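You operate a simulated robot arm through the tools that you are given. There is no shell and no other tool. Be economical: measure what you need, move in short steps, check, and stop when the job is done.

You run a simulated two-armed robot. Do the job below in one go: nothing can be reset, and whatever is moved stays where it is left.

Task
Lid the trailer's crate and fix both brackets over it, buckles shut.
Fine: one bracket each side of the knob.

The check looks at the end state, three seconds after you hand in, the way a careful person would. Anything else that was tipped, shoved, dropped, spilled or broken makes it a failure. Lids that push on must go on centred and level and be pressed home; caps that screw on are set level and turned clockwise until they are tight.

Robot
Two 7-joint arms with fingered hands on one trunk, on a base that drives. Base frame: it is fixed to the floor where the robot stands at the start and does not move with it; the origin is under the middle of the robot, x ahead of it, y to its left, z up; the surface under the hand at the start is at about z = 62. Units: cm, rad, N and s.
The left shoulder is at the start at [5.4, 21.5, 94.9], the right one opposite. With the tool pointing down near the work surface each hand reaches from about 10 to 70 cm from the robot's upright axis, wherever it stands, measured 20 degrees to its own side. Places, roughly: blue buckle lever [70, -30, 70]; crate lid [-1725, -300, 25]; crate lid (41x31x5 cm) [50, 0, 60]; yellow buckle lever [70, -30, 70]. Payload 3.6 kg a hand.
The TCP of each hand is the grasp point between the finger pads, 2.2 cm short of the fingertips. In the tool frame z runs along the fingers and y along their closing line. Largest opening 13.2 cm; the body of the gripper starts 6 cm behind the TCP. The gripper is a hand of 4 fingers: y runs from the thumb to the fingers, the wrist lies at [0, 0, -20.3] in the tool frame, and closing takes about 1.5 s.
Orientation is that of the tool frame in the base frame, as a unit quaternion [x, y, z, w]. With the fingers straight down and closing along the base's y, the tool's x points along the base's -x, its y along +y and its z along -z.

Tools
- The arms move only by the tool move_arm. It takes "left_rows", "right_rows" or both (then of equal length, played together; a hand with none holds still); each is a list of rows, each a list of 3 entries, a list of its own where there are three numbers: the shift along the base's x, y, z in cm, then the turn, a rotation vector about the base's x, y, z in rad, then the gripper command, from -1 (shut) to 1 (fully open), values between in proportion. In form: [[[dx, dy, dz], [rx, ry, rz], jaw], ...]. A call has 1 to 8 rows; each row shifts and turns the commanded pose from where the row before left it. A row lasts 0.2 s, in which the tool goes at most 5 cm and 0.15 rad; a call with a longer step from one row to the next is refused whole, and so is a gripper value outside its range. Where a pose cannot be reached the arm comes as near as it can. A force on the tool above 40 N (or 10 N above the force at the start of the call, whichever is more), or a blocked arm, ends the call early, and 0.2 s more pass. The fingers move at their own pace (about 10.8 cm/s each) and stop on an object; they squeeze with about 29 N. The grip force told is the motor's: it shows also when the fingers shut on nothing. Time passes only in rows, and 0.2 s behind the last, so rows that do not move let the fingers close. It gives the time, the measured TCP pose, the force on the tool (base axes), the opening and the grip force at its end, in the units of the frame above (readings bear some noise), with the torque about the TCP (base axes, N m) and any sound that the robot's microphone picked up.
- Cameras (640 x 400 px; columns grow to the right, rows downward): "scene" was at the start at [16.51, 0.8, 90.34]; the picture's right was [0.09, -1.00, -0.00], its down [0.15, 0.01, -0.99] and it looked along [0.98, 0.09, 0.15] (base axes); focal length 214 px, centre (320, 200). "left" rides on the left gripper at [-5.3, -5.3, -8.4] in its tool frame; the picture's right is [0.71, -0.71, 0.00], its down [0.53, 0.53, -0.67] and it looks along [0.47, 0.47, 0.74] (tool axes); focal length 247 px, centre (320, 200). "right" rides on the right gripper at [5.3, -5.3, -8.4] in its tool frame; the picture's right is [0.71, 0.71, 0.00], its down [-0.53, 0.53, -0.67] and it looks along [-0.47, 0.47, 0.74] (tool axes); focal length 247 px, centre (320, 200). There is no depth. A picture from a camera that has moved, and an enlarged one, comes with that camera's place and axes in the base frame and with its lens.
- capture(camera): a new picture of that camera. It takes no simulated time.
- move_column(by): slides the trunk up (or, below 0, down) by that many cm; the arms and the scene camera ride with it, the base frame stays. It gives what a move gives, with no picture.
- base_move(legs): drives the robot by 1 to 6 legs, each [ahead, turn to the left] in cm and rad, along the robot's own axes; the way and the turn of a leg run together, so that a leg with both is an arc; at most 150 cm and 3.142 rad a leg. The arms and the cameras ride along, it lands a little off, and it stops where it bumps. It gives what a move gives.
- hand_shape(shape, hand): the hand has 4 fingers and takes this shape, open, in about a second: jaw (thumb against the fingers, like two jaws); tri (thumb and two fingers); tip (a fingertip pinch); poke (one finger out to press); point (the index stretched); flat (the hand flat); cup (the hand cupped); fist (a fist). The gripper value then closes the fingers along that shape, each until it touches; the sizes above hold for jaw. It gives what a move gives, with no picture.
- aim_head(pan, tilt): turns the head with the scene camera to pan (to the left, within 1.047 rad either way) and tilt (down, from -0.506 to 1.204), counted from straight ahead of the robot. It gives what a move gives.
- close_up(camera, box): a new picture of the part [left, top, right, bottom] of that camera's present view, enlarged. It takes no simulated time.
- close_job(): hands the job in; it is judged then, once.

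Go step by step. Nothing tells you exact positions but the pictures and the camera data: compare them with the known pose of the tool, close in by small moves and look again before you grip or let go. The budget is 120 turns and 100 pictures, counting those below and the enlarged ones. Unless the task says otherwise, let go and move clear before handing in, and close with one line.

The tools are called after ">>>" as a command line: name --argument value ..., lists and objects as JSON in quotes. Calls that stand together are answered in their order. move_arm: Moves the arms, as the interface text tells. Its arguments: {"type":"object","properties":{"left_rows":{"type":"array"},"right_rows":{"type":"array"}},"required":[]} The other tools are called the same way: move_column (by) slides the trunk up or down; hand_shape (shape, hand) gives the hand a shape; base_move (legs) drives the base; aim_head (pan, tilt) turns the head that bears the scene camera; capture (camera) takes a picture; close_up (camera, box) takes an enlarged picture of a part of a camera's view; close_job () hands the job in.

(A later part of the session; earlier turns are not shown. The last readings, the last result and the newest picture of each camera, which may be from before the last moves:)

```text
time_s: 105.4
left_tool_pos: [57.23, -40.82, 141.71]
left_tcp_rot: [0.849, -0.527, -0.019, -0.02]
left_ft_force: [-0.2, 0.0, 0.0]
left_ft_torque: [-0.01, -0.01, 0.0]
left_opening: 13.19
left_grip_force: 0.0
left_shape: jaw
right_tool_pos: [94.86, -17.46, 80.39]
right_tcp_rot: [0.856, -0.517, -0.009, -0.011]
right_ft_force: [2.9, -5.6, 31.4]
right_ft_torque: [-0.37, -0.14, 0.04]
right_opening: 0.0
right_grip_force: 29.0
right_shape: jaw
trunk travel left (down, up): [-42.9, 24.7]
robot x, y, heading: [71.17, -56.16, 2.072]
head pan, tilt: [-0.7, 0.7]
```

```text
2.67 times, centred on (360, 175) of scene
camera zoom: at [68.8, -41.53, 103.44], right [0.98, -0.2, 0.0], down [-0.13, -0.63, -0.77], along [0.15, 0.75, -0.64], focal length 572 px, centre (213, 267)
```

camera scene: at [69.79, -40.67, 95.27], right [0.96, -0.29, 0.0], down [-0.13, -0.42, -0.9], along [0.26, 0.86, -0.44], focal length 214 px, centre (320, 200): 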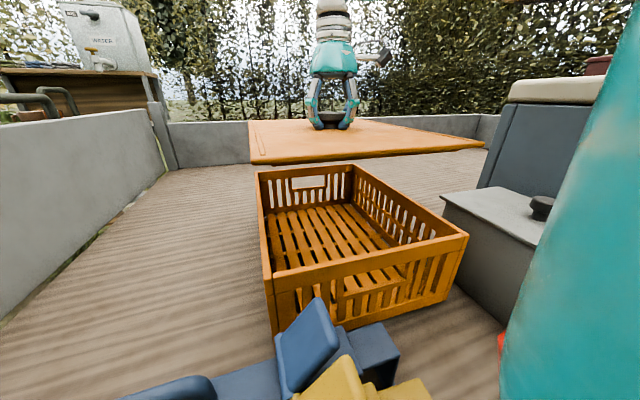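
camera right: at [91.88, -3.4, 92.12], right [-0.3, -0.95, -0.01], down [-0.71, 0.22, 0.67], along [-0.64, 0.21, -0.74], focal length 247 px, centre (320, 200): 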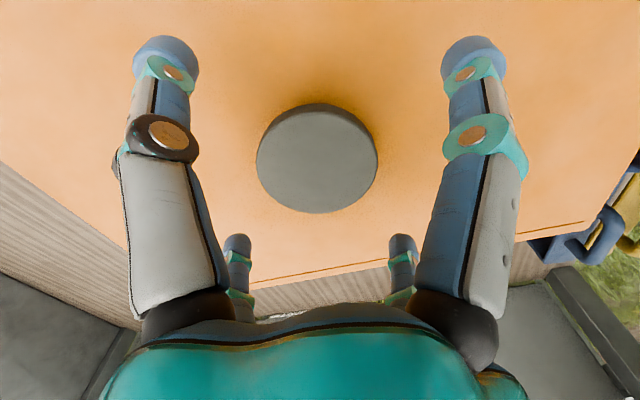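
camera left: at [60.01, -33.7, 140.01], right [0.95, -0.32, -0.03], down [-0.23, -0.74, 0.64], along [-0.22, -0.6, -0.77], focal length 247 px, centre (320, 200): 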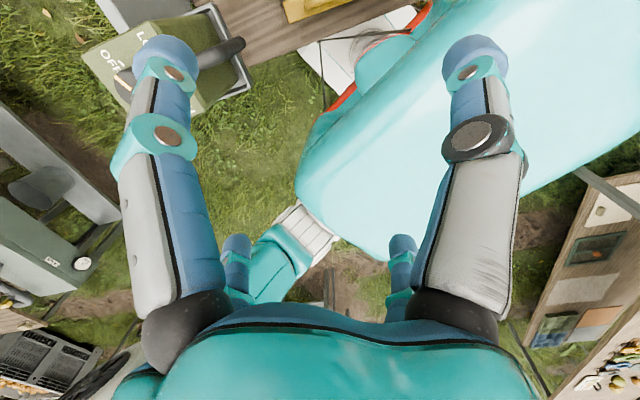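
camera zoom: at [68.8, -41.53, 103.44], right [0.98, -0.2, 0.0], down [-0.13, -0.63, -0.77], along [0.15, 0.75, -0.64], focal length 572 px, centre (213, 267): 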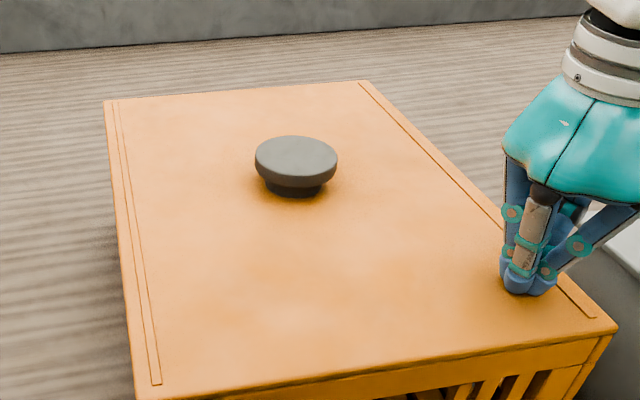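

The knob is a mushroom shape, which explains the grip slide. I zoom once on the near edge.

>>> move_arm --right_rows '[[[0, 0, 4], [0, 0, 0], -1], [[0, 3, 3.5], [0, 0, 0], -1]]'

>>> aim_head --pan -0.7 --tilt 0.8

>>> close_up --camera "scene" --box '[270, 185, 490, 255]'

```text
time_s: 106.0
left_tool_pos: [57.35, -40.35, 141.52]
left_tcp_rot: [0.849, -0.527, -0.017, -0.018]
left_ft_force: [-1.1, 0.9, -0.9]
left_ft_torque: [-0.02, 0.0, -0.02]
left_opening: 13.2
left_grip_force: 0.0
left_shape: jaw
right_tool_pos: [95.01, -14.14, 87.63]
right_tcp_rot: [0.856, -0.517, -0.008, -0.009]
right_ft_force: [-0.4, -0.2, 0.1]
right_ft_torque: [-0.01, -0.03, -0.03]
right_opening: 0.01
right_grip_force: 29.1
right_shape: jaw
trunk travel left (down, up): [-42.9, 24.7]
robot x, y, heading: [70.83, -56.62, 2.069]
head pan, tilt: [-0.7, 0.7]
```

```text
time_s: 106.7
left_tool_pos: [57.43, -40.53, 141.57]
left_tcp_rot: [0.849, -0.527, -0.019, -0.019]
left_ft_force: [0.1, -0.4, -0.5]
left_ft_torque: [-0.04, 0.0, 0.01]
left_opening: 13.19
left_grip_force: 0.1
left_shape: jaw
right_tool_pos: [95.06, -14.3, 87.58]
right_tcp_rot: [0.856, -0.517, -0.008, -0.01]
right_ft_force: [-0.1, -0.6, -0.7]
right_ft_torque: [-0.01, -0.02, 0.02]
right_opening: 0.0
right_grip_force: 29.5
right_shape: jaw
trunk travel left (down, up): [-42.9, 24.7]
robot x, y, heading: [71.01, -56.5, 2.073]
head pan, tilt: [-0.7, 0.799]
```

```text
2.91 times, centred on (380, 220) of scene
camera zoom: at [68.77, -41.73, 102.57], right [0.98, -0.2, 0.0], down [-0.14, -0.7, -0.7], along [0.14, 0.68, -0.72], focal length 624 px, centre (146, 142)
```

zoom: 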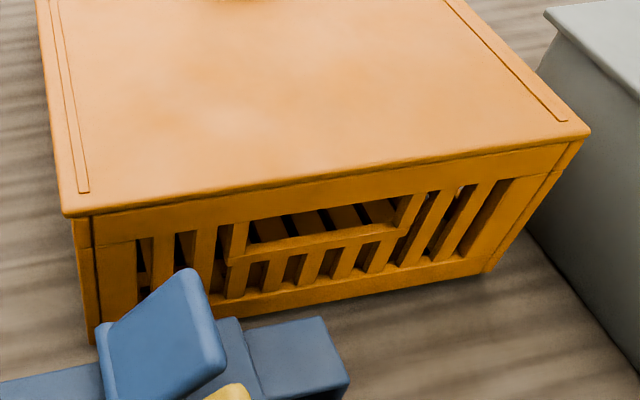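

The lid sits flush on the front and sides, but my figures say it should come another 0.6 cm toward me to overhang evenly front and back. I regrip and make that correction.

>>> move_arm --right_rows '[[[-2.7, 3, 1.5], [0, 0, 0], 1], [[-2.7, 3, 0], [0, 0, 0], 1], [[-2.7, 3, 0], [0, 0, 0], 1], [[-2.75, 2.7, 0], [-0.016, -0.02, 0], 1], [[0, 0, -3], [0, 0, 0], 1], [[0, 0, -3.2], [0, 0, 0], 1], [[0, 0, -2.5], [0, 0, 0], 1]]'

>>> move_arm --right_rows '[[[0, 0, 0], [0, 0, 0], -1], [[0, 0, 0], [0, 0, 0], -1], [[0, 0, 0], [0, 0, 0], -1], [[0, 0, 0], [0, 0, 0], -1], [[0, 0, 0], [0, 0, 0], -1], [[0, 0, 0], [0, 0, 0], -1]]'

>>> move_arm --right_rows '[[[0, 0, 1.2], [0, 0, 0], -1], [[0.1, -0.6, 0], [0, 0, 0], -1], [[0, 0, 0], [0, 0, 0], -1]]'

>>> move_arm --right_rows '[[[0, 0, -0.4], [0, 0, 0], -1], [[0, 0, -0.4], [0, 0, 0], -1], [[0, 0, -0.3], [0, 0, 0], -1], [[0, 0, -0.2], [0, 0, 0], -1], [[0, 0, -0.2], [0, 0, 0], -1], [[0, 0, 0], [0, 0, 0], -1]]'

```text
time_s: 108.3
left_tool_pos: [57.41, -40.56, 141.55]
left_tcp_rot: [0.85, -0.527, -0.019, -0.018]
left_ft_force: [1.4, -0.3, 0.1]
left_ft_torque: [-0.02, 0.03, 0.03]
left_opening: 13.19
left_grip_force: 0.0
left_shape: jaw
right_tool_pos: [84.24, -2.61, 80.57]
right_tcp_rot: [0.856, -0.517, 0.004, -0.008]
right_ft_force: [-0.3, -0.5, -0.5]
right_ft_torque: [-0.05, -0.03, 0.01]
right_opening: 13.18
right_grip_force: 0.0
right_shape: jaw
trunk travel left (down, up): [-42.9, 24.7]
robot x, y, heading: [70.87, -56.36, 2.072]
head pan, tilt: [-0.7, 0.799]
```

```text
time_s: 109.7
left_tool_pos: [57.42, -40.49, 141.54]
left_tcp_rot: [0.849, -0.527, -0.018, -0.019]
left_ft_force: [-0.4, 0.0, 0.5]
left_ft_torque: [0.0, 0.01, -0.04]
left_opening: 13.23
left_grip_force: 0.1
left_shape: jaw
right_tool_pos: [84.25, -2.5, 80.57]
right_tcp_rot: [0.856, -0.517, 0.005, -0.008]
right_ft_force: [0.3, -1.2, -3.5]
right_ft_torque: [0.01, 0.02, 0.01]
right_opening: 5.27
right_grip_force: 28.9
right_shape: jaw
trunk travel left (down, up): [-42.9, 24.7]
robot x, y, heading: [70.8, -56.43, 2.075]
head pan, tilt: [-0.7, 0.799]
```

```text
time_s: 110.5
left_tool_pos: [57.5, -40.33, 141.5]
left_tcp_rot: [0.85, -0.526, -0.017, -0.018]
left_ft_force: [0.8, -0.1, 0.0]
left_ft_torque: [-0.04, 0.02, -0.01]
left_opening: 13.18
left_grip_force: 0.0
left_shape: jaw
right_tool_pos: [84.21, -3.15, 81.65]
right_tcp_rot: [0.855, -0.518, 0.005, -0.008]
right_ft_force: [0.2, 0.5, -3.9]
right_ft_torque: [-0.04, -0.04, 0.01]
right_opening: 5.27
right_grip_force: 29.0
right_shape: jaw
trunk travel left (down, up): [-42.9, 24.7]
robot x, y, heading: [70.86, -56.3, 2.074]
head pan, tilt: [-0.7, 0.799]
```

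```text
time_s: 111.9
left_tool_pos: [57.38, -40.53, 141.59]
left_tcp_rot: [0.849, -0.527, -0.017, -0.019]
left_ft_force: [-0.6, -1.0, 0.5]
left_ft_torque: [0.01, 0.01, -0.01]
left_opening: 13.2
left_grip_force: 0.1
left_shape: jaw
right_tool_pos: [84.28, -3.03, 80.27]
right_tcp_rot: [0.856, -0.517, 0.004, -0.009]
right_ft_force: [-0.3, 1.0, 1.2]
right_ft_torque: [1.05, -0.37, -0.06]
right_opening: 5.27
right_grip_force: 28.6
right_shape: jaw
trunk travel left (down, up): [-42.9, 24.7]
robot x, y, heading: [70.57, -56.33, 2.071]
head pan, tilt: [-0.7, 0.799]
```

It touches down; I press lightly, release, and rise for a look from above.

>>> move_arm --right_rows '[[[0, 0, -0.2], [0, 0, 0], -1], [[0, 0, -0.2], [0, 0, 0], -1], [[0, 0, 0], [0, 0, 0], -0.1], [[0, 0, 0.2], [0, 0, 0], 0.2], [[0, 0, 0.4], [0, 0, 0], 0.6], [[0, 0, 1], [0, 0, 0], 1], [[0, 0, 3], [0, 0, 0], 1], [[0, 0, 4], [0, 0, 0], 1]]'

>>> move_arm --right_rows '[[[3, 0, 3], [0, 0, 0], 1], [[4, 0, 3], [0, 0, 0], 1], [[4, 0, 3], [0, 0, 0], 1], [[4, 0, 3], [0, 0, 0], 1]]'

>>> aim_head --pan -0.6 --tilt 0.8

>>> close_up --camera "scene" --box '[200, 90, 480, 265]'

```text
time_s: 113.7
left_tool_pos: [57.4, -40.51, 141.5]
left_tcp_rot: [0.85, -0.527, -0.019, -0.018]
left_ft_force: [-0.3, -0.4, -0.8]
left_ft_torque: [0.01, 0.01, 0.0]
left_opening: 13.21
left_grip_force: 0.1
left_shape: jaw
right_tool_pos: [84.25, -3.12, 88.2]
right_tcp_rot: [0.856, -0.516, 0.005, -0.007]
right_ft_force: [-0.5, 0.4, 0.3]
right_ft_torque: [0.01, -0.03, -0.01]
right_opening: 13.17
right_grip_force: 0.1
right_shape: jaw
trunk travel left (down, up): [-42.9, 24.7]
robot x, y, heading: [71.23, -56.03, 2.075]
head pan, tilt: [-0.7, 0.799]
```

```text
time_s: 114.7
left_tool_pos: [57.22, -40.66, 141.53]
left_tcp_rot: [0.849, -0.527, -0.018, -0.02]
left_ft_force: [0.6, -0.6, -0.4]
left_ft_torque: [0.02, 0.0, -0.01]
left_opening: 13.22
left_grip_force: 0.0
left_shape: jaw
right_tool_pos: [98.99, -3.19, 100.68]
right_tcp_rot: [0.856, -0.517, 0.004, -0.008]
right_ft_force: [-1.4, -0.4, 1.3]
right_ft_torque: [0.01, -0.02, -0.01]
right_opening: 13.18
right_grip_force: 0.1
right_shape: jaw
trunk travel left (down, up): [-42.9, 24.7]
robot x, y, heading: [70.94, -56.34, 2.074]
head pan, tilt: [-0.7, 0.799]
```

```text
time_s: 115.4
left_tool_pos: [57.36, -40.4, 141.44]
left_tcp_rot: [0.849, -0.528, -0.018, -0.018]
left_ft_force: [-0.1, -0.6, 0.0]
left_ft_torque: [-0.02, 0.01, -0.02]
left_opening: 13.19
left_grip_force: 0.0
left_shape: jaw
right_tool_pos: [99.2, -3.0, 100.52]
right_tcp_rot: [0.856, -0.517, 0.005, -0.007]
right_ft_force: [0.9, -0.1, 0.5]
right_ft_torque: [-0.01, -0.03, -0.03]
right_opening: 13.22
right_grip_force: 0.0
right_shape: jaw
trunk travel left (down, up): [-42.9, 24.7]
robot x, y, heading: [71.0, -56.62, 2.071]
head pan, tilt: [-0.6, 0.799]
```

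```text
2.29 times, centred on (340, 178) of scene
camera zoom: at [67.98, -41.57, 102.56], right [1.0, -0.1, 0.0], down [-0.07, -0.71, -0.7], along [0.07, 0.69, -0.72], focal length 490 px, centre (274, 251)
```

zoom: 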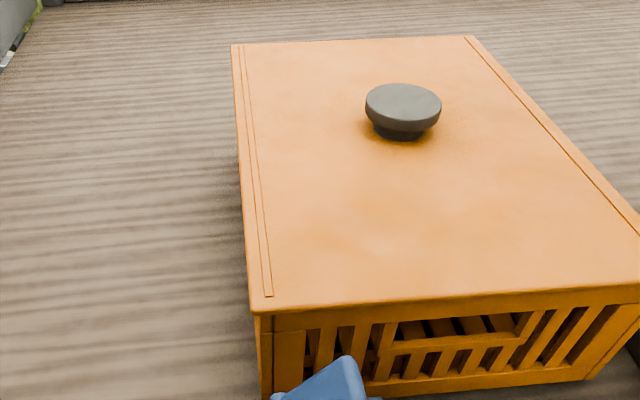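

The lid now lies even on the crate. Next the brackets: I take a close look at them.

>>> aim_head --pan -0.4 --tilt 1.1

>>> capture --camera "scene"

>>> close_up --camera "scene" --box '[290, 120, 470, 260]'

```text
time_s: 116.2
left_tool_pos: [57.42, -40.39, 141.57]
left_tcp_rot: [0.849, -0.527, -0.018, -0.019]
left_ft_force: [-0.2, 0.7, -0.2]
left_ft_torque: [-0.02, -0.02, -0.02]
left_opening: 13.21
left_grip_force: 0.0
left_shape: jaw
right_tool_pos: [99.12, -3.08, 100.46]
right_tcp_rot: [0.856, -0.517, 0.004, -0.007]
right_ft_force: [0.2, -0.1, -0.2]
right_ft_torque: [0.06, -0.01, 0.0]
right_opening: 13.19
right_grip_force: 0.1
right_shape: jaw
trunk travel left (down, up): [-42.9, 24.7]
robot x, y, heading: [70.73, -56.37, 2.072]
head pan, tilt: [-0.4, 1.1]
```

```text
47 pictures are left
camera scene: at [66.53, -43.33, 100.4], right [0.99, 0.1, 0.0], down [0.09, -0.89, -0.45], along [-0.05, 0.45, -0.89], focal length 214 px, centre (320, 200)
```

scene: 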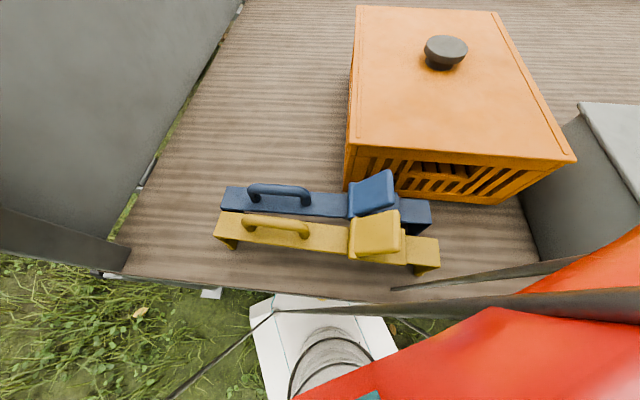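

```text
2.86 times, centred on (380, 190) of scene
camera zoom: at [66.53, -43.33, 100.4], right [0.99, 0.1, 0.0], down [0.09, -0.89, -0.45], along [-0.05, 0.45, -0.89], focal length 613 px, centre (149, 229)
```

zoom: 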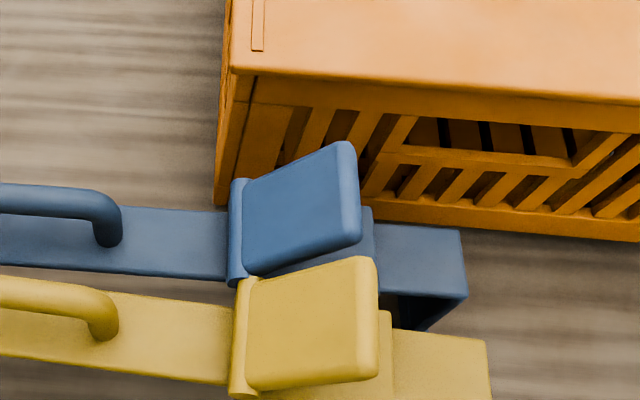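

The brackets: handles (top z≈72) at about (59.2,-33) yellow and (58.7,-27.9) blue; bars run along x, 35 cm long, levers tilted up at the +x end. I swing the right hand over, turning it so the fingers close along y.

>>> move_arm --right_rows '[[[-4, -2.9, 0], [0, 0, 0.136], 1], [[-4, -2.9, 0], [0, 0, 0.136], 1], [[-4, -2.9, 0], [0, 0, 0.136], 1], [[-4, -2.9, 0], [0, 0, 0.136], 0.5], [[-4, -2.9, 0], [0, 0, 0.136], 0], [[-4, -2.9, 0], [0, 0, 0.136], -0.2], [[-4, -2.9, 0], [0, 0, 0.136], -0.2], [[-4, -2.9, 0], [0, 0, 0.136], -0.2]]'

```text
time_s: 118.0
left_tool_pos: [57.28, -40.57, 141.54]
left_tcp_rot: [0.849, -0.527, -0.018, -0.019]
left_ft_force: [-0.9, -0.4, 0.3]
left_ft_torque: [-0.04, -0.01, 0.02]
left_opening: 13.2
left_grip_force: 0.1
left_shape: jaw
right_tool_pos: [66.95, -26.29, 100.69]
right_tcp_rot: [1.0, 0.0, 0.002, -0.01]
right_ft_force: [0.4, -0.3, 0.2]
right_ft_torque: [0.02, -0.02, 0.02]
right_opening: 5.33
right_grip_force: 0.1
right_shape: jaw
trunk travel left (down, up): [-42.9, 24.7]
robot x, y, heading: [71.05, -56.16, 2.075]
head pan, tilt: [-0.4, 1.1]
```

Orientation is right. Now over the yellow handle, stopping a bit above it to look.

>>> move_arm --right_rows '[[[-3.0, -2.5, -2], [0, 0, 0], -0.2], [[-3.0, -2.5, -2], [0, 0, 0], -0.2], [[-1.7, -1.9, -4], [0, 0, 0], -0.2], [[0, 0, -4.5], [0, 0, 0], -0.2], [[0, 0, -4.5], [0, 0, 0], -0.2], [[0, 0, -3], [0, 0, 0], -0.2]]'

>>> capture --camera "scene"

>>> capture --camera "right"

```text
time_s: 119.4
left_tool_pos: [57.38, -40.44, 141.47]
left_tcp_rot: [0.85, -0.527, -0.018, -0.018]
left_ft_force: [1.4, -0.7, -0.4]
left_ft_torque: [0.02, 0.02, 0.01]
left_opening: 13.19
left_grip_force: 0.1
left_shape: jaw
right_tool_pos: [59.37, -33.42, 80.29]
right_tcp_rot: [1.0, 0.0, 0.0, -0.009]
right_ft_force: [0.4, 0.7, 0.1]
right_ft_torque: [0.0, -0.02, 0.01]
right_opening: 5.31
right_grip_force: 0.0
right_shape: jaw
trunk travel left (down, up): [-42.9, 24.7]
robot x, y, heading: [70.72, -56.6, 2.068]
head pan, tilt: [-0.4, 1.1]
```

```text
45 pictures are left
camera scene: at [66.53, -43.33, 100.39], right [0.99, 0.1, 0.0], down [0.09, -0.89, -0.45], along [-0.05, 0.45, -0.89], focal length 214 px, centre (320, 200)
```

scene: 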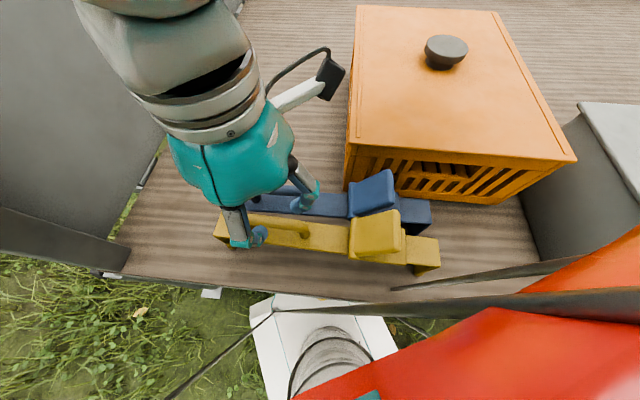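

```text
44 pictures are left
camera right: at [64.81, -28.14, 88.76], right [0.71, -0.71, -0.01], down [-0.53, -0.54, 0.66], along [-0.47, -0.46, -0.75], focal length 247 px, centre (320, 200)
```

right: 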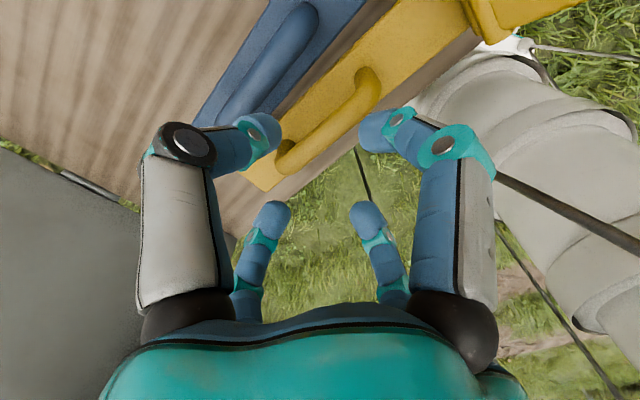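

The hand is nearly lined up; I shift 1 cm in x and -0.35 in y, lower to the handle and grip it.

>>> move_arm --right_rows '[[[1.0, -0.35, -3], [0, 0, 0], -0.2], [[0, 0, -3], [0, 0, 0], -0.2], [[0, 0, -2.2], [0, 0, 0], -0.2], [[0, 0, -0.7], [0, 0, 0], -0.2], [[0, 0, 0], [0, 0, 0], -1], [[0, 0, 0], [0, 0, 0], -1], [[0, 0, 0], [0, 0, 0], -1], [[0, 0, 0], [0, 0, 0], -1]]'

>>> capture --camera "right"

```text
time_s: 120.0
left_tool_pos: [57.42, -40.67, 141.7]
left_tcp_rot: [0.849, -0.527, -0.018, -0.018]
left_ft_force: [-0.3, 0.2, 0.1]
left_ft_torque: [-0.01, 0.0, 0.01]
left_opening: 13.2
left_grip_force: 0.0
left_shape: jaw
right_tool_pos: [59.78, -33.61, 75.88]
right_tcp_rot: [1.0, 0.002, -0.014, -0.01]
right_ft_force: [1.0, 0.3, 25.0]
right_ft_torque: [-0.02, 0.29, -0.03]
right_opening: 5.52
right_grip_force: 0.0
right_shape: jaw
trunk travel left (down, up): [-42.9, 24.7]
robot x, y, heading: [71.18, -55.9, 2.074]
head pan, tilt: [-0.4, 1.1]
stopped in row 3 (right hand): the force on the tool passed its limit at 47 N (the readings are from after the stop); the commanded pose is now the measured one
```

```text
43 pictures are left
camera right: at [65.27, -28.41, 84.18], right [0.71, -0.7, -0.03], down [-0.51, -0.54, 0.67], along [-0.49, -0.46, -0.74], focal length 247 px, centre (320, 200)
```

right: 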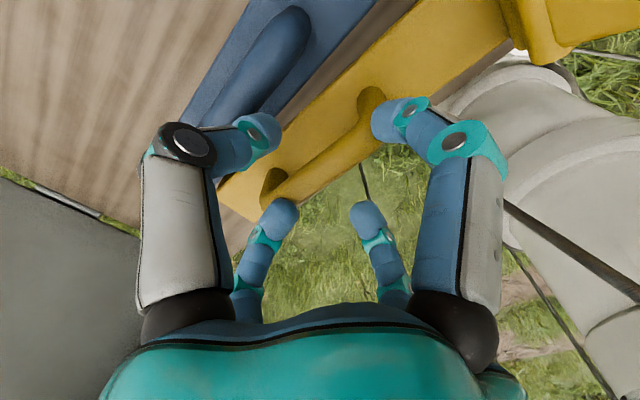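

The hand actually has four fingers at right angles, so two of them came down on the handle itself. I rise, turn the hand 45° so two fingers go either side, and come down again.

>>> move_arm --right_rows '[[[0.3, -0.1, 3], [0, 0, -0.131], -0.1], [[0, 0, 0], [0, 0, -0.131], -0.1], [[0, 0, 0], [0, 0, -0.131], -0.1], [[0, 0, 0], [0, 0, -0.131], -0.1], [[0, 0, 0], [0, 0, -0.131], -0.1], [[0, 0, 0], [0, 0, -0.131], -0.1]]'

>>> capture --camera "right"

```text
time_s: 121.4
left_tool_pos: [57.27, -40.54, 141.65]
left_tcp_rot: [0.849, -0.527, -0.018, -0.018]
left_ft_force: [-0.7, -0.6, 1.0]
left_ft_torque: [-0.01, 0.02, -0.03]
left_opening: 13.18
left_grip_force: 0.2
left_shape: jaw
right_tool_pos: [60.21, -33.55, 78.79]
right_tcp_rot: [0.923, -0.384, -0.004, -0.014]
right_ft_force: [0.5, -0.1, 0.9]
right_ft_torque: [-0.02, -0.03, 0.0]
right_opening: 5.95
right_grip_force: 0.1
right_shape: jaw
trunk travel left (down, up): [-42.9, 24.7]
robot x, y, heading: [71.21, -56.7, 2.066]
head pan, tilt: [-0.4, 1.1]
```

```text
42 pictures are left
camera right: at [67.68, -33.85, 86.96], right [0.0, -1.0, -0.03], down [-0.74, -0.02, 0.67], along [-0.67, 0.02, -0.74], focal length 247 px, centre (320, 200)
```

right: 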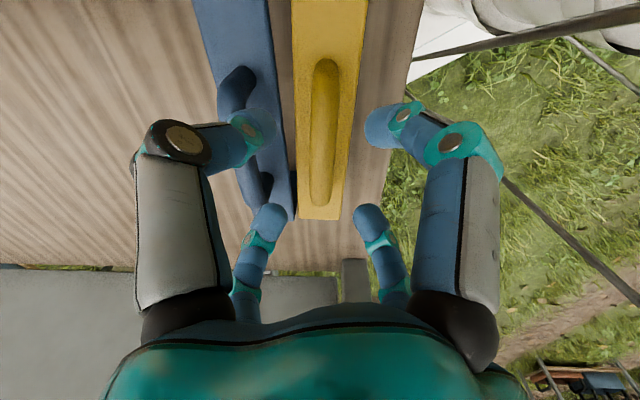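

Now the handle lies right between the finger pairs. I lower and grip.

>>> move_arm --right_rows '[[[0, -0.25, -3], [0, 0, 0], -0.1], [[0, 0, -2.5], [0, 0, 0], -0.1], [[0, 0, -1.5], [0, 0, 0], -0.1], [[0, 0, -0.5], [0, 0, 0], -0.1], [[0, 0, 0], [0, 0, 0], -1], [[0, 0, 0], [0, 0, 0], -1], [[0, 0, 0], [0, 0, 0], -1], [[0, 0, 0], [0, 0, 0], -1]]'

>>> capture --camera "right"

```text
time_s: 122.4
left_tool_pos: [57.44, -40.51, 141.6]
left_tcp_rot: [0.85, -0.527, -0.018, -0.019]
left_ft_force: [-0.3, -0.1, 0.4]
left_ft_torque: [-0.01, 0.0, -0.02]
left_opening: 13.21
left_grip_force: 0.2
left_shape: jaw
right_tool_pos: [59.72, -33.81, 71.64]
right_tcp_rot: [0.924, -0.381, -0.012, -0.012]
right_ft_force: [-0.7, -2.2, 12.6]
right_ft_torque: [0.14, -0.23, 0.72]
right_opening: 5.16
right_grip_force: 18.2
right_shape: jaw
trunk travel left (down, up): [-42.9, 24.7]
robot x, y, heading: [71.03, -56.5, 2.07]
head pan, tilt: [-0.4, 1.1]
stopped in row 5 (right hand): the force on the tool passed its limit at 41 N (the readings are from after the stop); the commanded pose is now the measured one
```

```text
41 pictures are left
camera right: at [67.34, -34.05, 79.88], right [0.0, -1.0, -0.03], down [-0.74, -0.02, 0.68], along [-0.68, 0.02, -0.74], focal length 247 px, centre (320, 200)
```

right: 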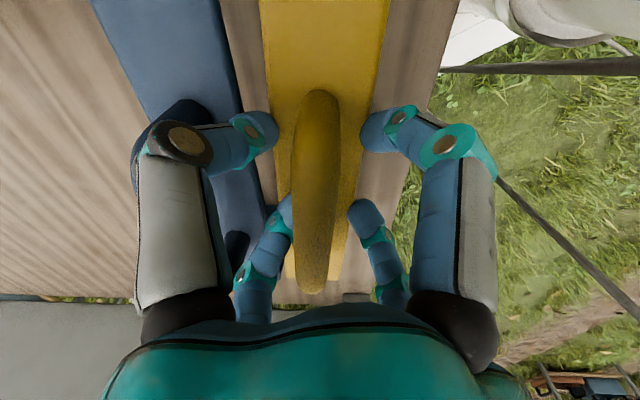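

The fingertips touch the bar as they curl; I raise 0.7 cm and close again.

>>> move_arm --right_rows '[[[0, 0, 0.7], [0, 0, 0], -0.2], [[0, 0, 0], [0, 0, 0], -0.5], [[0, 0, 0], [0, 0, 0], -1], [[0, 0, 0], [0, 0, 0], -1], [[0, 0, 0], [0, 0, 0], -1], [[0, 0, 0], [0, 0, 0], -1], [[0, 0, 0], [0, 0, 0], -1]]'

>>> capture --camera "right"

```text
time_s: 124.0
left_tool_pos: [57.42, -40.44, 141.65]
left_tcp_rot: [0.85, -0.527, -0.018, -0.018]
left_ft_force: [0.0, -0.3, 0.6]
left_ft_torque: [0.01, -0.02, -0.05]
left_opening: 13.2
left_grip_force: 0.2
left_shape: jaw
right_tool_pos: [59.85, -33.75, 72.3]
right_tcp_rot: [0.924, -0.383, -0.01, -0.013]
right_ft_force: [1.1, -2.4, 1.2]
right_ft_torque: [-0.29, -0.83, -0.13]
right_opening: 4.56
right_grip_force: 28.7
right_shape: jaw
trunk travel left (down, up): [-42.9, 24.7]
robot x, y, heading: [70.85, -56.63, 2.074]
head pan, tilt: [-0.4, 1.1]
```

```text
40 pictures are left
camera right: at [67.44, -33.99, 80.51], right [0.0, -1.0, -0.03], down [-0.74, -0.02, 0.68], along [-0.68, 0.02, -0.74], focal length 247 px, centre (320, 200)
```

right: 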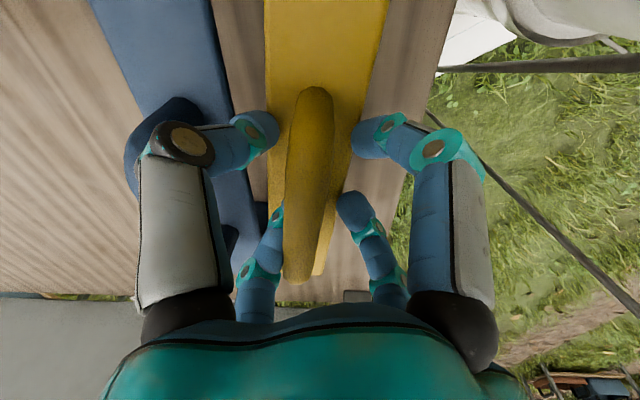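

The grip force is up; I test with a small lift.

>>> move_arm --right_rows '[[[0, 0, 0.7], [0, 0, 0], -1], [[0, 0, 0.8], [0, 0, 0], -1], [[0, 0, 1], [0, 0, 0], -1], [[0, 0, 0], [0, 0, 0], -1]]'

>>> capture --camera "right"

>>> capture --camera "scene"

```text
time_s: 125.0
left_tool_pos: [57.4, -40.56, 141.61]
left_tcp_rot: [0.849, -0.527, -0.018, -0.018]
left_ft_force: [0.1, 0.1, 0.3]
left_ft_torque: [0.01, 0.01, -0.01]
left_opening: 13.19
left_grip_force: 0.1
left_shape: jaw
right_tool_pos: [59.69, -33.83, 74.82]
right_tcp_rot: [0.924, -0.383, -0.012, -0.013]
right_ft_force: [0.2, 0.5, -0.8]
right_ft_torque: [-0.1, -0.11, -0.1]
right_opening: 3.64
right_grip_force: 29.0
right_shape: jaw
trunk travel left (down, up): [-42.9, 24.7]
robot x, y, heading: [71.03, -56.26, 2.073]
head pan, tilt: [-0.4, 1.1]
```

```text
39 pictures are left
camera right: at [67.43, -33.98, 83.02], right [0.0, -1.0, -0.03], down [-0.74, -0.02, 0.68], along [-0.68, 0.02, -0.74], focal length 247 px, centre (320, 200)
```

right: 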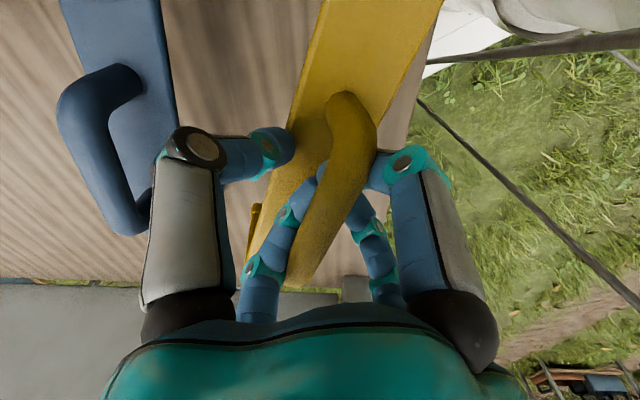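

```text
38 pictures are left
camera scene: at [66.52, -43.33, 100.39], right [0.99, 0.1, 0.0], down [0.09, -0.89, -0.45], along [-0.05, 0.45, -0.89], focal length 214 px, centre (320, 200)
```

scene: 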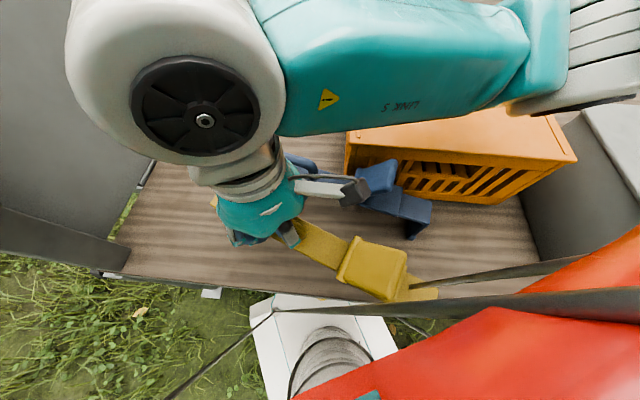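

The radial grip twisted the yellow bracket and nudged the blue. While still holding, I rotate yellow back square, keeping it away from the bed edge.

>>> move_arm --right_rows '[[[0, 0.3, 0], [0, 0, 0.14], -1], [[0, 0.3, 0], [0, 0, 0.14], -1], [[0, 0, 0], [0, 0, 0.06], -1], [[0, 0, 0], [0, 0, 0], -1]]'

>>> aim_head --pan -0.3 --tilt 1.15

>>> capture --camera "scene"

```text
time_s: 126.0
left_tool_pos: [57.39, -40.53, 141.6]
left_tcp_rot: [0.849, -0.527, -0.019, -0.018]
left_ft_force: [-0.6, 0.5, -1.3]
left_ft_torque: [0.0, 0.01, -0.01]
left_opening: 13.18
left_grip_force: 0.1
left_shape: jaw
right_tool_pos: [59.76, -33.22, 74.88]
right_tcp_rot: [0.975, -0.22, -0.013, -0.011]
right_ft_force: [0.6, -1.5, -1.1]
right_ft_torque: [-0.12, -0.15, -0.19]
right_opening: 3.64
right_grip_force: 28.9
right_shape: jaw
trunk travel left (down, up): [-42.9, 24.7]
robot x, y, heading: [71.21, -56.02, 2.071]
head pan, tilt: [-0.4, 1.1]
```

```text
time_s: 126.7
left_tool_pos: [57.52, -40.47, 141.68]
left_tcp_rot: [0.849, -0.527, -0.019, -0.019]
left_ft_force: [-0.1, 0.3, -0.1]
left_ft_torque: [0.01, -0.04, -0.01]
left_opening: 13.17
left_grip_force: 0.1
left_shape: jaw
right_tool_pos: [59.81, -33.13, 74.84]
right_tcp_rot: [0.975, -0.22, -0.012, -0.011]
right_ft_force: [-0.4, 0.0, -0.9]
right_ft_torque: [-0.12, -0.14, -0.17]
right_opening: 3.69
right_grip_force: 29.0
right_shape: jaw
trunk travel left (down, up): [-42.9, 24.7]
robot x, y, heading: [70.87, -56.47, 2.068]
head pan, tilt: [-0.3, 1.15]
```

```text
37 pictures are left
camera scene: at [65.97, -43.78, 100.08], right [0.98, 0.2, 0.0], down [0.18, -0.89, -0.41], along [-0.08, 0.4, -0.91], focal length 214 px, centre (320, 200)
```

scene: 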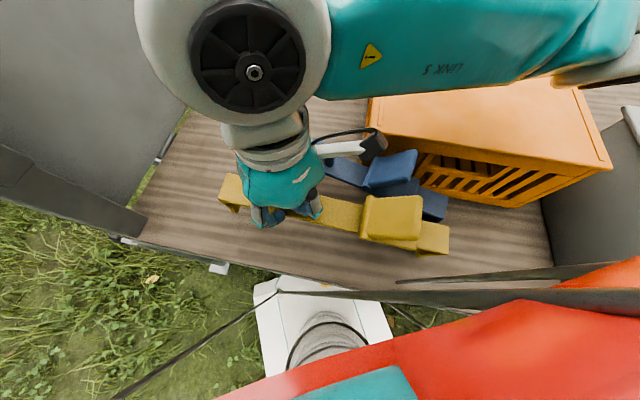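

Yellow is nearly square again. I lift gently to see whether this grip carries it.

>>> move_arm --right_rows '[[[0, 0, 1], [0, 0, 0.06], -1], [[0, 0, 1.5], [0, 0, 0], -1], [[0, 0, 2], [0, 0, 0], -1], [[0, 0, 0], [0, 0, 0], -1]]'

>>> capture --camera "scene"

>>> capture --camera "right"

```text
time_s: 127.7
left_tool_pos: [57.34, -40.39, 141.51]
left_tcp_rot: [0.85, -0.527, -0.019, -0.018]
left_ft_force: [0.2, 0.2, -0.3]
left_ft_torque: [0.02, -0.02, 0.02]
left_opening: 13.2
left_grip_force: 0.0
left_shape: jaw
right_tool_pos: [59.7, -33.16, 79.17]
right_tcp_rot: [0.981, -0.191, -0.013, -0.011]
right_ft_force: [0.7, -0.3, -1.1]
right_ft_torque: [-0.09, 0.15, -0.06]
right_opening: 3.67
right_grip_force: 29.3
right_shape: jaw
trunk travel left (down, up): [-42.9, 24.7]
robot x, y, heading: [70.94, -56.08, 2.072]
head pan, tilt: [-0.3, 1.15]
```

```text
36 pictures are left
camera scene: at [65.97, -43.78, 100.08], right [0.98, 0.2, 0.0], down [0.18, -0.89, -0.41], along [-0.08, 0.4, -0.91], focal length 214 px, centre (320, 200)
```

scene: 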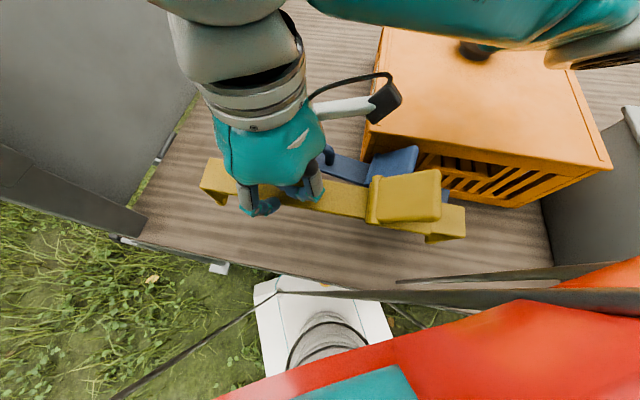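

```text
35 pictures are left
camera right: at [66.91, -30.38, 87.43], right [0.39, -0.92, -0.03], down [-0.67, -0.31, 0.68], along [-0.63, -0.24, -0.74], focal length 247 px, centre (320, 200)
```

right: 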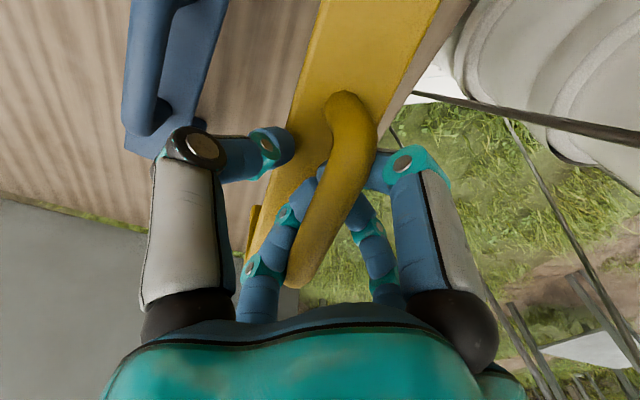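

The bracket is carried level and square. I raise it well above the lid and knob, and carry it over toward the far side of the knob.

>>> move_arm --right_rows '[[[0, 0, 4], [0, 0, 0], -1], [[0, 0, 4], [0, 0, 0], -1], [[0, 0, 4], [0, 0, 0], -1], [[0, 0, 4.5], [0, 0, 0], -1], [[2, 4, 1], [0, 0, 0], -1], [[2, 4, 0], [0, 0, 0], -1], [[2, 4, 0], [0, 0, 0], -1], [[2, 4, 0], [0, 0, 0], -1]]'

>>> move_arm --right_rows '[[[2, 4, 0], [0, 0, 0], -1], [[2, 4, 0], [0, 0, 0], -1], [[2, 4, 0], [0, 0, 0], -1], [[2, 4, 0], [0, 0, 0], -1], [[2, 4, 0], [0, 0, 0], -1], [[1.6, 4.4, 0], [0, 0, 0], -1], [[0, 0, 0], [0, 0, 0], -1]]'

>>> aim_head --pan -0.65 --tilt 0.6

>>> capture --camera "scene"

```text
time_s: 129.5
left_tool_pos: [57.48, -40.34, 141.75]
left_tcp_rot: [0.849, -0.527, -0.019, -0.018]
left_ft_force: [0.2, -0.4, 0.2]
left_ft_torque: [0.03, 0.01, 0.02]
left_opening: 13.18
left_grip_force: 0.1
left_shape: jaw
right_tool_pos: [67.84, -16.95, 96.97]
right_tcp_rot: [0.982, -0.19, -0.013, -0.01]
right_ft_force: [0.5, 0.4, -1.3]
right_ft_torque: [-0.03, 0.13, 0.03]
right_opening: 3.67
right_grip_force: 28.9
right_shape: jaw
trunk travel left (down, up): [-42.9, 24.7]
robot x, y, heading: [70.74, -56.53, 2.076]
head pan, tilt: [-0.3, 1.15]
```

```text
time_s: 131.1
left_tool_pos: [57.38, -40.48, 141.51]
left_tcp_rot: [0.85, -0.526, -0.018, -0.019]
left_ft_force: [0.4, -0.2, -0.3]
left_ft_torque: [0.03, -0.03, -0.02]
left_opening: 13.22
left_grip_force: 0.1
left_shape: jaw
right_tool_pos: [79.29, 7.42, 96.46]
right_tcp_rot: [0.981, -0.191, -0.015, -0.01]
right_ft_force: [0.4, -0.8, -1.5]
right_ft_torque: [-0.02, 0.13, -0.01]
right_opening: 3.66
right_grip_force: 29.3
right_shape: jaw
trunk travel left (down, up): [-42.9, 24.7]
robot x, y, heading: [71.14, -56.23, 2.076]
head pan, tilt: [-0.3, 1.15]
```

```text
time_s: 132.0
left_tool_pos: [57.38, -40.46, 141.7]
left_tcp_rot: [0.849, -0.527, -0.019, -0.019]
left_ft_force: [0.5, -0.6, 0.5]
left_ft_torque: [0.02, 0.03, 0.01]
left_opening: 13.23
left_grip_force: 0.0
left_shape: jaw
right_tool_pos: [79.28, 7.45, 96.5]
right_tcp_rot: [0.981, -0.192, -0.013, -0.011]
right_ft_force: [0.0, 0.8, -1.6]
right_ft_torque: [0.01, 0.15, 0.01]
right_opening: 3.68
right_grip_force: 28.7
right_shape: jaw
trunk travel left (down, up): [-42.9, 24.7]
robot x, y, heading: [71.04, -56.31, 2.07]
head pan, tilt: [-0.649, 0.6]
```

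```text
34 pictures are left
camera scene: at [68.45, -40.84, 104.24], right [0.99, -0.15, 0.0], down [-0.08, -0.56, -0.82], along [0.12, 0.82, -0.57], focal length 214 px, centre (320, 200)
```

scene: 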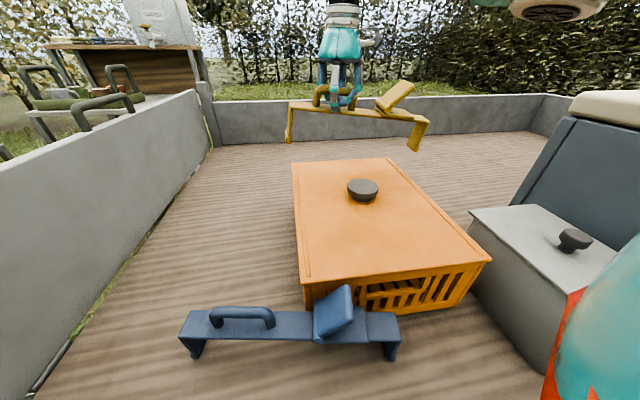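

The yellow bracket hangs over the far side, dipping about 0.12 rad at the lever end. I level it, lower partway and check again.

>>> move_arm --right_rows '[[[0, 0, -2], [0, -0.06, 0], -1], [[0, 0, -2], [0, -0.06, 0], -1], [[-0.7, 0, -1], [0, 0, 0], -1], [[-0.6, 0, 0], [0, 0, 0], -1], [[0, 0, 0], [0, 0, 0], -1]]'

>>> close_up --camera "scene" --box '[260, 80, 500, 230]'

```text
time_s: 133.2
left_tool_pos: [57.4, -40.4, 141.72]
left_tcp_rot: [0.85, -0.527, -0.018, -0.018]
left_ft_force: [0.5, -0.5, -0.5]
left_ft_torque: [-0.02, 0.02, 0.03]
left_opening: 13.19
left_grip_force: 0.0
left_shape: jaw
right_tool_pos: [78.0, 7.33, 91.72]
right_tcp_rot: [0.98, -0.191, 0.047, -0.022]
right_ft_force: [0.4, -0.1, -2.0]
right_ft_torque: [0.01, 0.01, 0.05]
right_opening: 3.0
right_grip_force: 29.4
right_shape: jaw
trunk travel left (down, up): [-42.9, 24.7]
robot x, y, heading: [71.09, -56.54, 2.071]
head pan, tilt: [-0.649, 0.6]
```

```text
2.67 times, centred on (380, 155) of scene
camera zoom: at [68.47, -40.85, 104.25], right [0.99, -0.15, 0.0], down [-0.08, -0.56, -0.82], along [0.12, 0.82, -0.57], focal length 572 px, centre (160, 320)
```

zoom: 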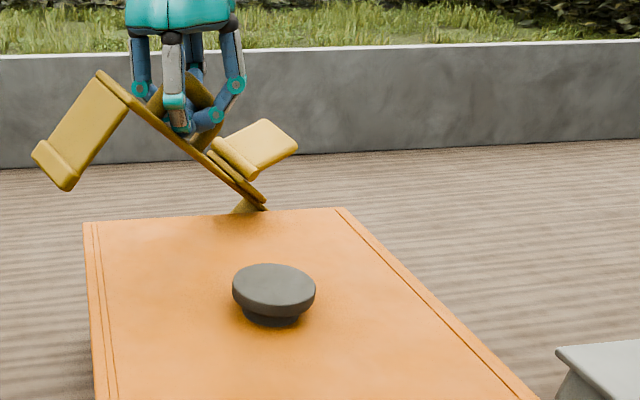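

The bracket pivoted in the grip when tilted, so this hold is not good enough. I'll raise it, carry it to the free bed area on the left where the lid was, and set it down to regrip properly.

>>> move_arm --right_rows '[[[0, 0, 3], [0, 0, 0], -1], [[0, 0, 4], [0, 0, 0], -1], [[-3.5, -1, 1], [0, 0, 0], -1], [[-4.2, -1.5, 0], [0, 0, 0], -1], [[-4.2, -1.5, 0], [0, 0, 0], -1], [[-4.2, -1.5, 0], [0, 0, 0], -1], [[-4.2, -1.5, 0], [0, 0, 0], -1], [[-4.2, -1.5, 0], [0, 0, 0], -1]]'

>>> aim_head --pan -0.15 --tilt 0.65

>>> capture --camera "scene"

```text
time_s: 135.0
left_tool_pos: [57.18, -40.47, 141.64]
left_tcp_rot: [0.85, -0.527, -0.017, -0.018]
left_ft_force: [-0.5, -0.2, -0.2]
left_ft_torque: [0.03, 0.0, 0.01]
left_opening: 13.2
left_grip_force: 0.0
left_shape: jaw
right_tool_pos: [53.1, -1.17, 99.76]
right_tcp_rot: [0.98, -0.19, 0.045, -0.023]
right_ft_force: [0.2, -0.3, -2.1]
right_ft_torque: [-0.04, -0.01, -0.02]
right_opening: 2.96
right_grip_force: 28.8
right_shape: jaw
trunk travel left (down, up): [-42.9, 24.7]
robot x, y, heading: [70.74, -55.98, 2.073]
head pan, tilt: [-0.649, 0.6]
```

```text
time_s: 136.0
left_tool_pos: [57.33, -40.48, 141.67]
left_tcp_rot: [0.85, -0.527, -0.018, -0.018]
left_ft_force: [0.3, 0.3, -0.1]
left_ft_torque: [0.02, -0.04, 0.03]
left_opening: 13.22
left_grip_force: 0.1
left_shape: jaw
right_tool_pos: [53.25, -1.21, 99.83]
right_tcp_rot: [0.98, -0.191, 0.046, -0.022]
right_ft_force: [-0.4, 0.3, -1.3]
right_ft_torque: [-0.08, 0.1, 0.05]
right_opening: 2.98
right_grip_force: 29.1
right_shape: jaw
trunk travel left (down, up): [-42.9, 24.7]
robot x, y, heading: [70.89, -56.39, 2.077]
head pan, tilt: [-0.15, 0.649]
```

```text
32 pictures are left
camera scene: at [64.17, -41.42, 103.82], right [0.94, 0.34, 0.0], down [0.21, -0.57, -0.8], along [-0.27, 0.75, -0.61], focal length 214 px, centre (320, 200)
```

scene: 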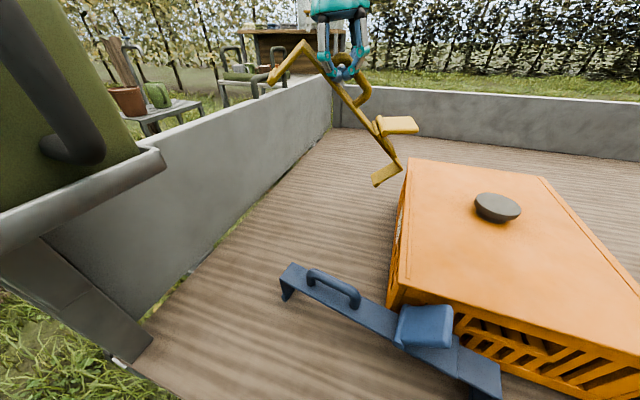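

It hangs lever-end down. I move further left, turn it a bit away from the crate, and lower it so it lays itself down on the bed.

>>> move_arm --right_rows '[[[-3.5, 0, -2], [0, 0, 0.12], -1], [[-3.5, 0, -3], [0, 0, 0.12], -1], [[-3, 0, -3.5], [0, 0, 0.12], -1], [[0, 0, -4], [0, 0, 0.1], -1], [[0, 0, -2.5], [0, 0, 0], -1], [[0, 0, -2.5], [0, 0, 0], -1], [[0, 0, -2], [0, 0, 0], -1]]'

>>> capture --camera "scene"

```text
time_s: 137.6
left_tool_pos: [57.43, -40.28, 141.62]
left_tcp_rot: [0.849, -0.527, -0.017, -0.019]
left_ft_force: [-0.8, -0.1, 0.2]
left_ft_torque: [-0.02, 0.03, 0.01]
left_opening: 13.21
left_grip_force: 0.0
left_shape: jaw
right_tool_pos: [48.45, -2.2, 80.99]
right_tcp_rot: [0.998, 0.037, 0.038, -0.031]
right_ft_force: [-0.8, 0.5, -1.1]
right_ft_torque: [0.0, 0.01, 0.02]
right_opening: 2.93
right_grip_force: 29.1
right_shape: jaw
right hand out of reach, approached as far as the arm can: row 2, 3, 7
trunk travel left (down, up): [-42.9, 24.7]
robot x, y, heading: [71.34, -56.3, 2.069]
head pan, tilt: [-0.15, 0.649]
```

```text
31 pictures are left
camera scene: at [64.24, -41.39, 103.82], right [0.94, 0.34, 0.0], down [0.21, -0.57, -0.8], along [-0.27, 0.75, -0.61], focal length 214 px, centre (320, 200)
```

scene: 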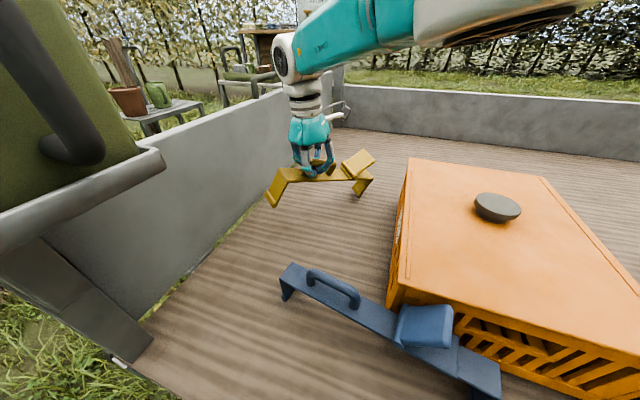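

It has swung level by itself and is nearly over the bed. I lower the trunk to bring it down gently.

>>> move_column --by -6

>>> close_up --camera "scene" --box '[230, 90, 430, 215]'

```text
time_s: 138.6
left_tool_pos: [57.36, -40.39, 135.72]
left_tcp_rot: [0.85, -0.526, -0.019, -0.018]
left_ft_force: [0.1, 0.4, -0.2]
left_ft_torque: [-0.03, -0.01, -0.01]
left_opening: 13.21
left_grip_force: 0.0
left_shape: jaw
right_tool_pos: [48.33, -2.42, 74.09]
right_tcp_rot: [0.998, 0.039, 0.045, -0.024]
right_ft_force: [0.9, 0.5, -2.0]
right_ft_torque: [0.01, 0.0, 0.02]
right_opening: 2.96
right_grip_force: 28.9
right_shape: jaw
trunk travel left (down, up): [-36.9, 30.7]
robot x, y, heading: [71.24, -56.74, 2.072]
head pan, tilt: [-0.15, 0.649]
```

```text
3.20 times, centred on (330, 152) of scene
camera zoom: at [64.13, -41.39, 97.66], right [0.94, 0.34, 0.0], down [0.21, -0.57, -0.8], along [-0.27, 0.75, -0.61], focal length 686 px, centre (288, 352)
```

zoom: 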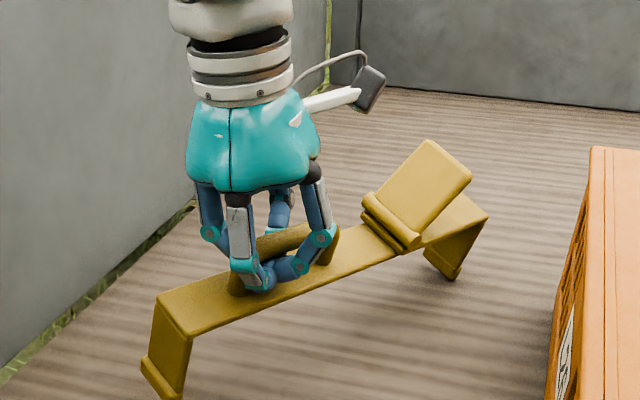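

The bracket is just about standing on the bed, yawed some 50°. I lower until contact, then let go.

>>> move_arm --right_rows '[[[0, 0, -0.5], [0, 0, 0], -1], [[0, 0, -0.5], [0, 0, 0], -1], [[0, 0, -0.4], [0, 0, 0], -1], [[0, 0, 0], [0, 0, 0], -1]]'

```text
time_s: 139.6
left_tool_pos: [57.43, -40.42, 135.58]
left_tcp_rot: [0.85, -0.527, -0.017, -0.017]
left_ft_force: [0.4, 0.1, -0.2]
left_ft_torque: [-0.01, 0.0, 0.0]
left_opening: 13.21
left_grip_force: 0.0
left_shape: jaw
right_tool_pos: [48.34, -2.7, 72.74]
right_tcp_rot: [0.998, 0.038, 0.043, -0.023]
right_ft_force: [-0.9, -1.0, -0.9]
right_ft_torque: [-0.01, -0.06, 0.04]
right_opening: 2.97
right_grip_force: 29.1
right_shape: jaw
trunk travel left (down, up): [-36.9, 30.7]
robot x, y, heading: [70.93, -56.5, 2.074]
head pan, tilt: [-0.15, 0.649]
```

>>> move_arm --right_rows '[[[0, 0, -0.5], [0, 0, 0], -1], [[0, 0, -0.5], [0, 0, 0], -1], [[0, 0, -0.5], [0, 0, 0], -1], [[0, 0, 0], [0, 0, 0], -1]]'

>>> close_up --camera "scene" --box '[230, 90, 430, 215]'

```text
time_s: 140.6
left_tool_pos: [57.64, -40.6, 135.7]
left_tcp_rot: [0.849, -0.527, -0.02, -0.018]
left_ft_force: [-0.2, 1.2, -1.0]
left_ft_torque: [-0.03, 0.01, 0.04]
left_opening: 13.2
left_grip_force: 0.0
left_shape: jaw
right_tool_pos: [49.03, -2.99, 71.53]
right_tcp_rot: [0.998, 0.037, 0.044, -0.025]
right_ft_force: [5.3, -0.1, 25.3]
right_ft_torque: [0.03, -0.05, -0.06]
right_opening: 3.11
right_grip_force: 29.0
right_shape: jaw
right hand out of reach, approached as far as the arm can: row 1, 3
trunk travel left (down, up): [-36.9, 30.7]
robot x, y, heading: [71.11, -56.33, 2.069]
head pan, tilt: [-0.15, 0.649]
```

```text
3.20 times, centred on (330, 152) of scene
camera zoom: at [64.23, -41.57, 97.72], right [0.94, 0.34, 0.0], down [0.21, -0.57, -0.8], along [-0.27, 0.75, -0.6], focal length 686 px, centre (288, 352)
```

zoom: 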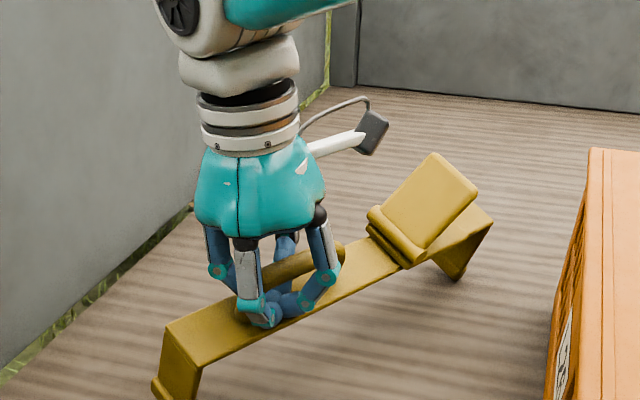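

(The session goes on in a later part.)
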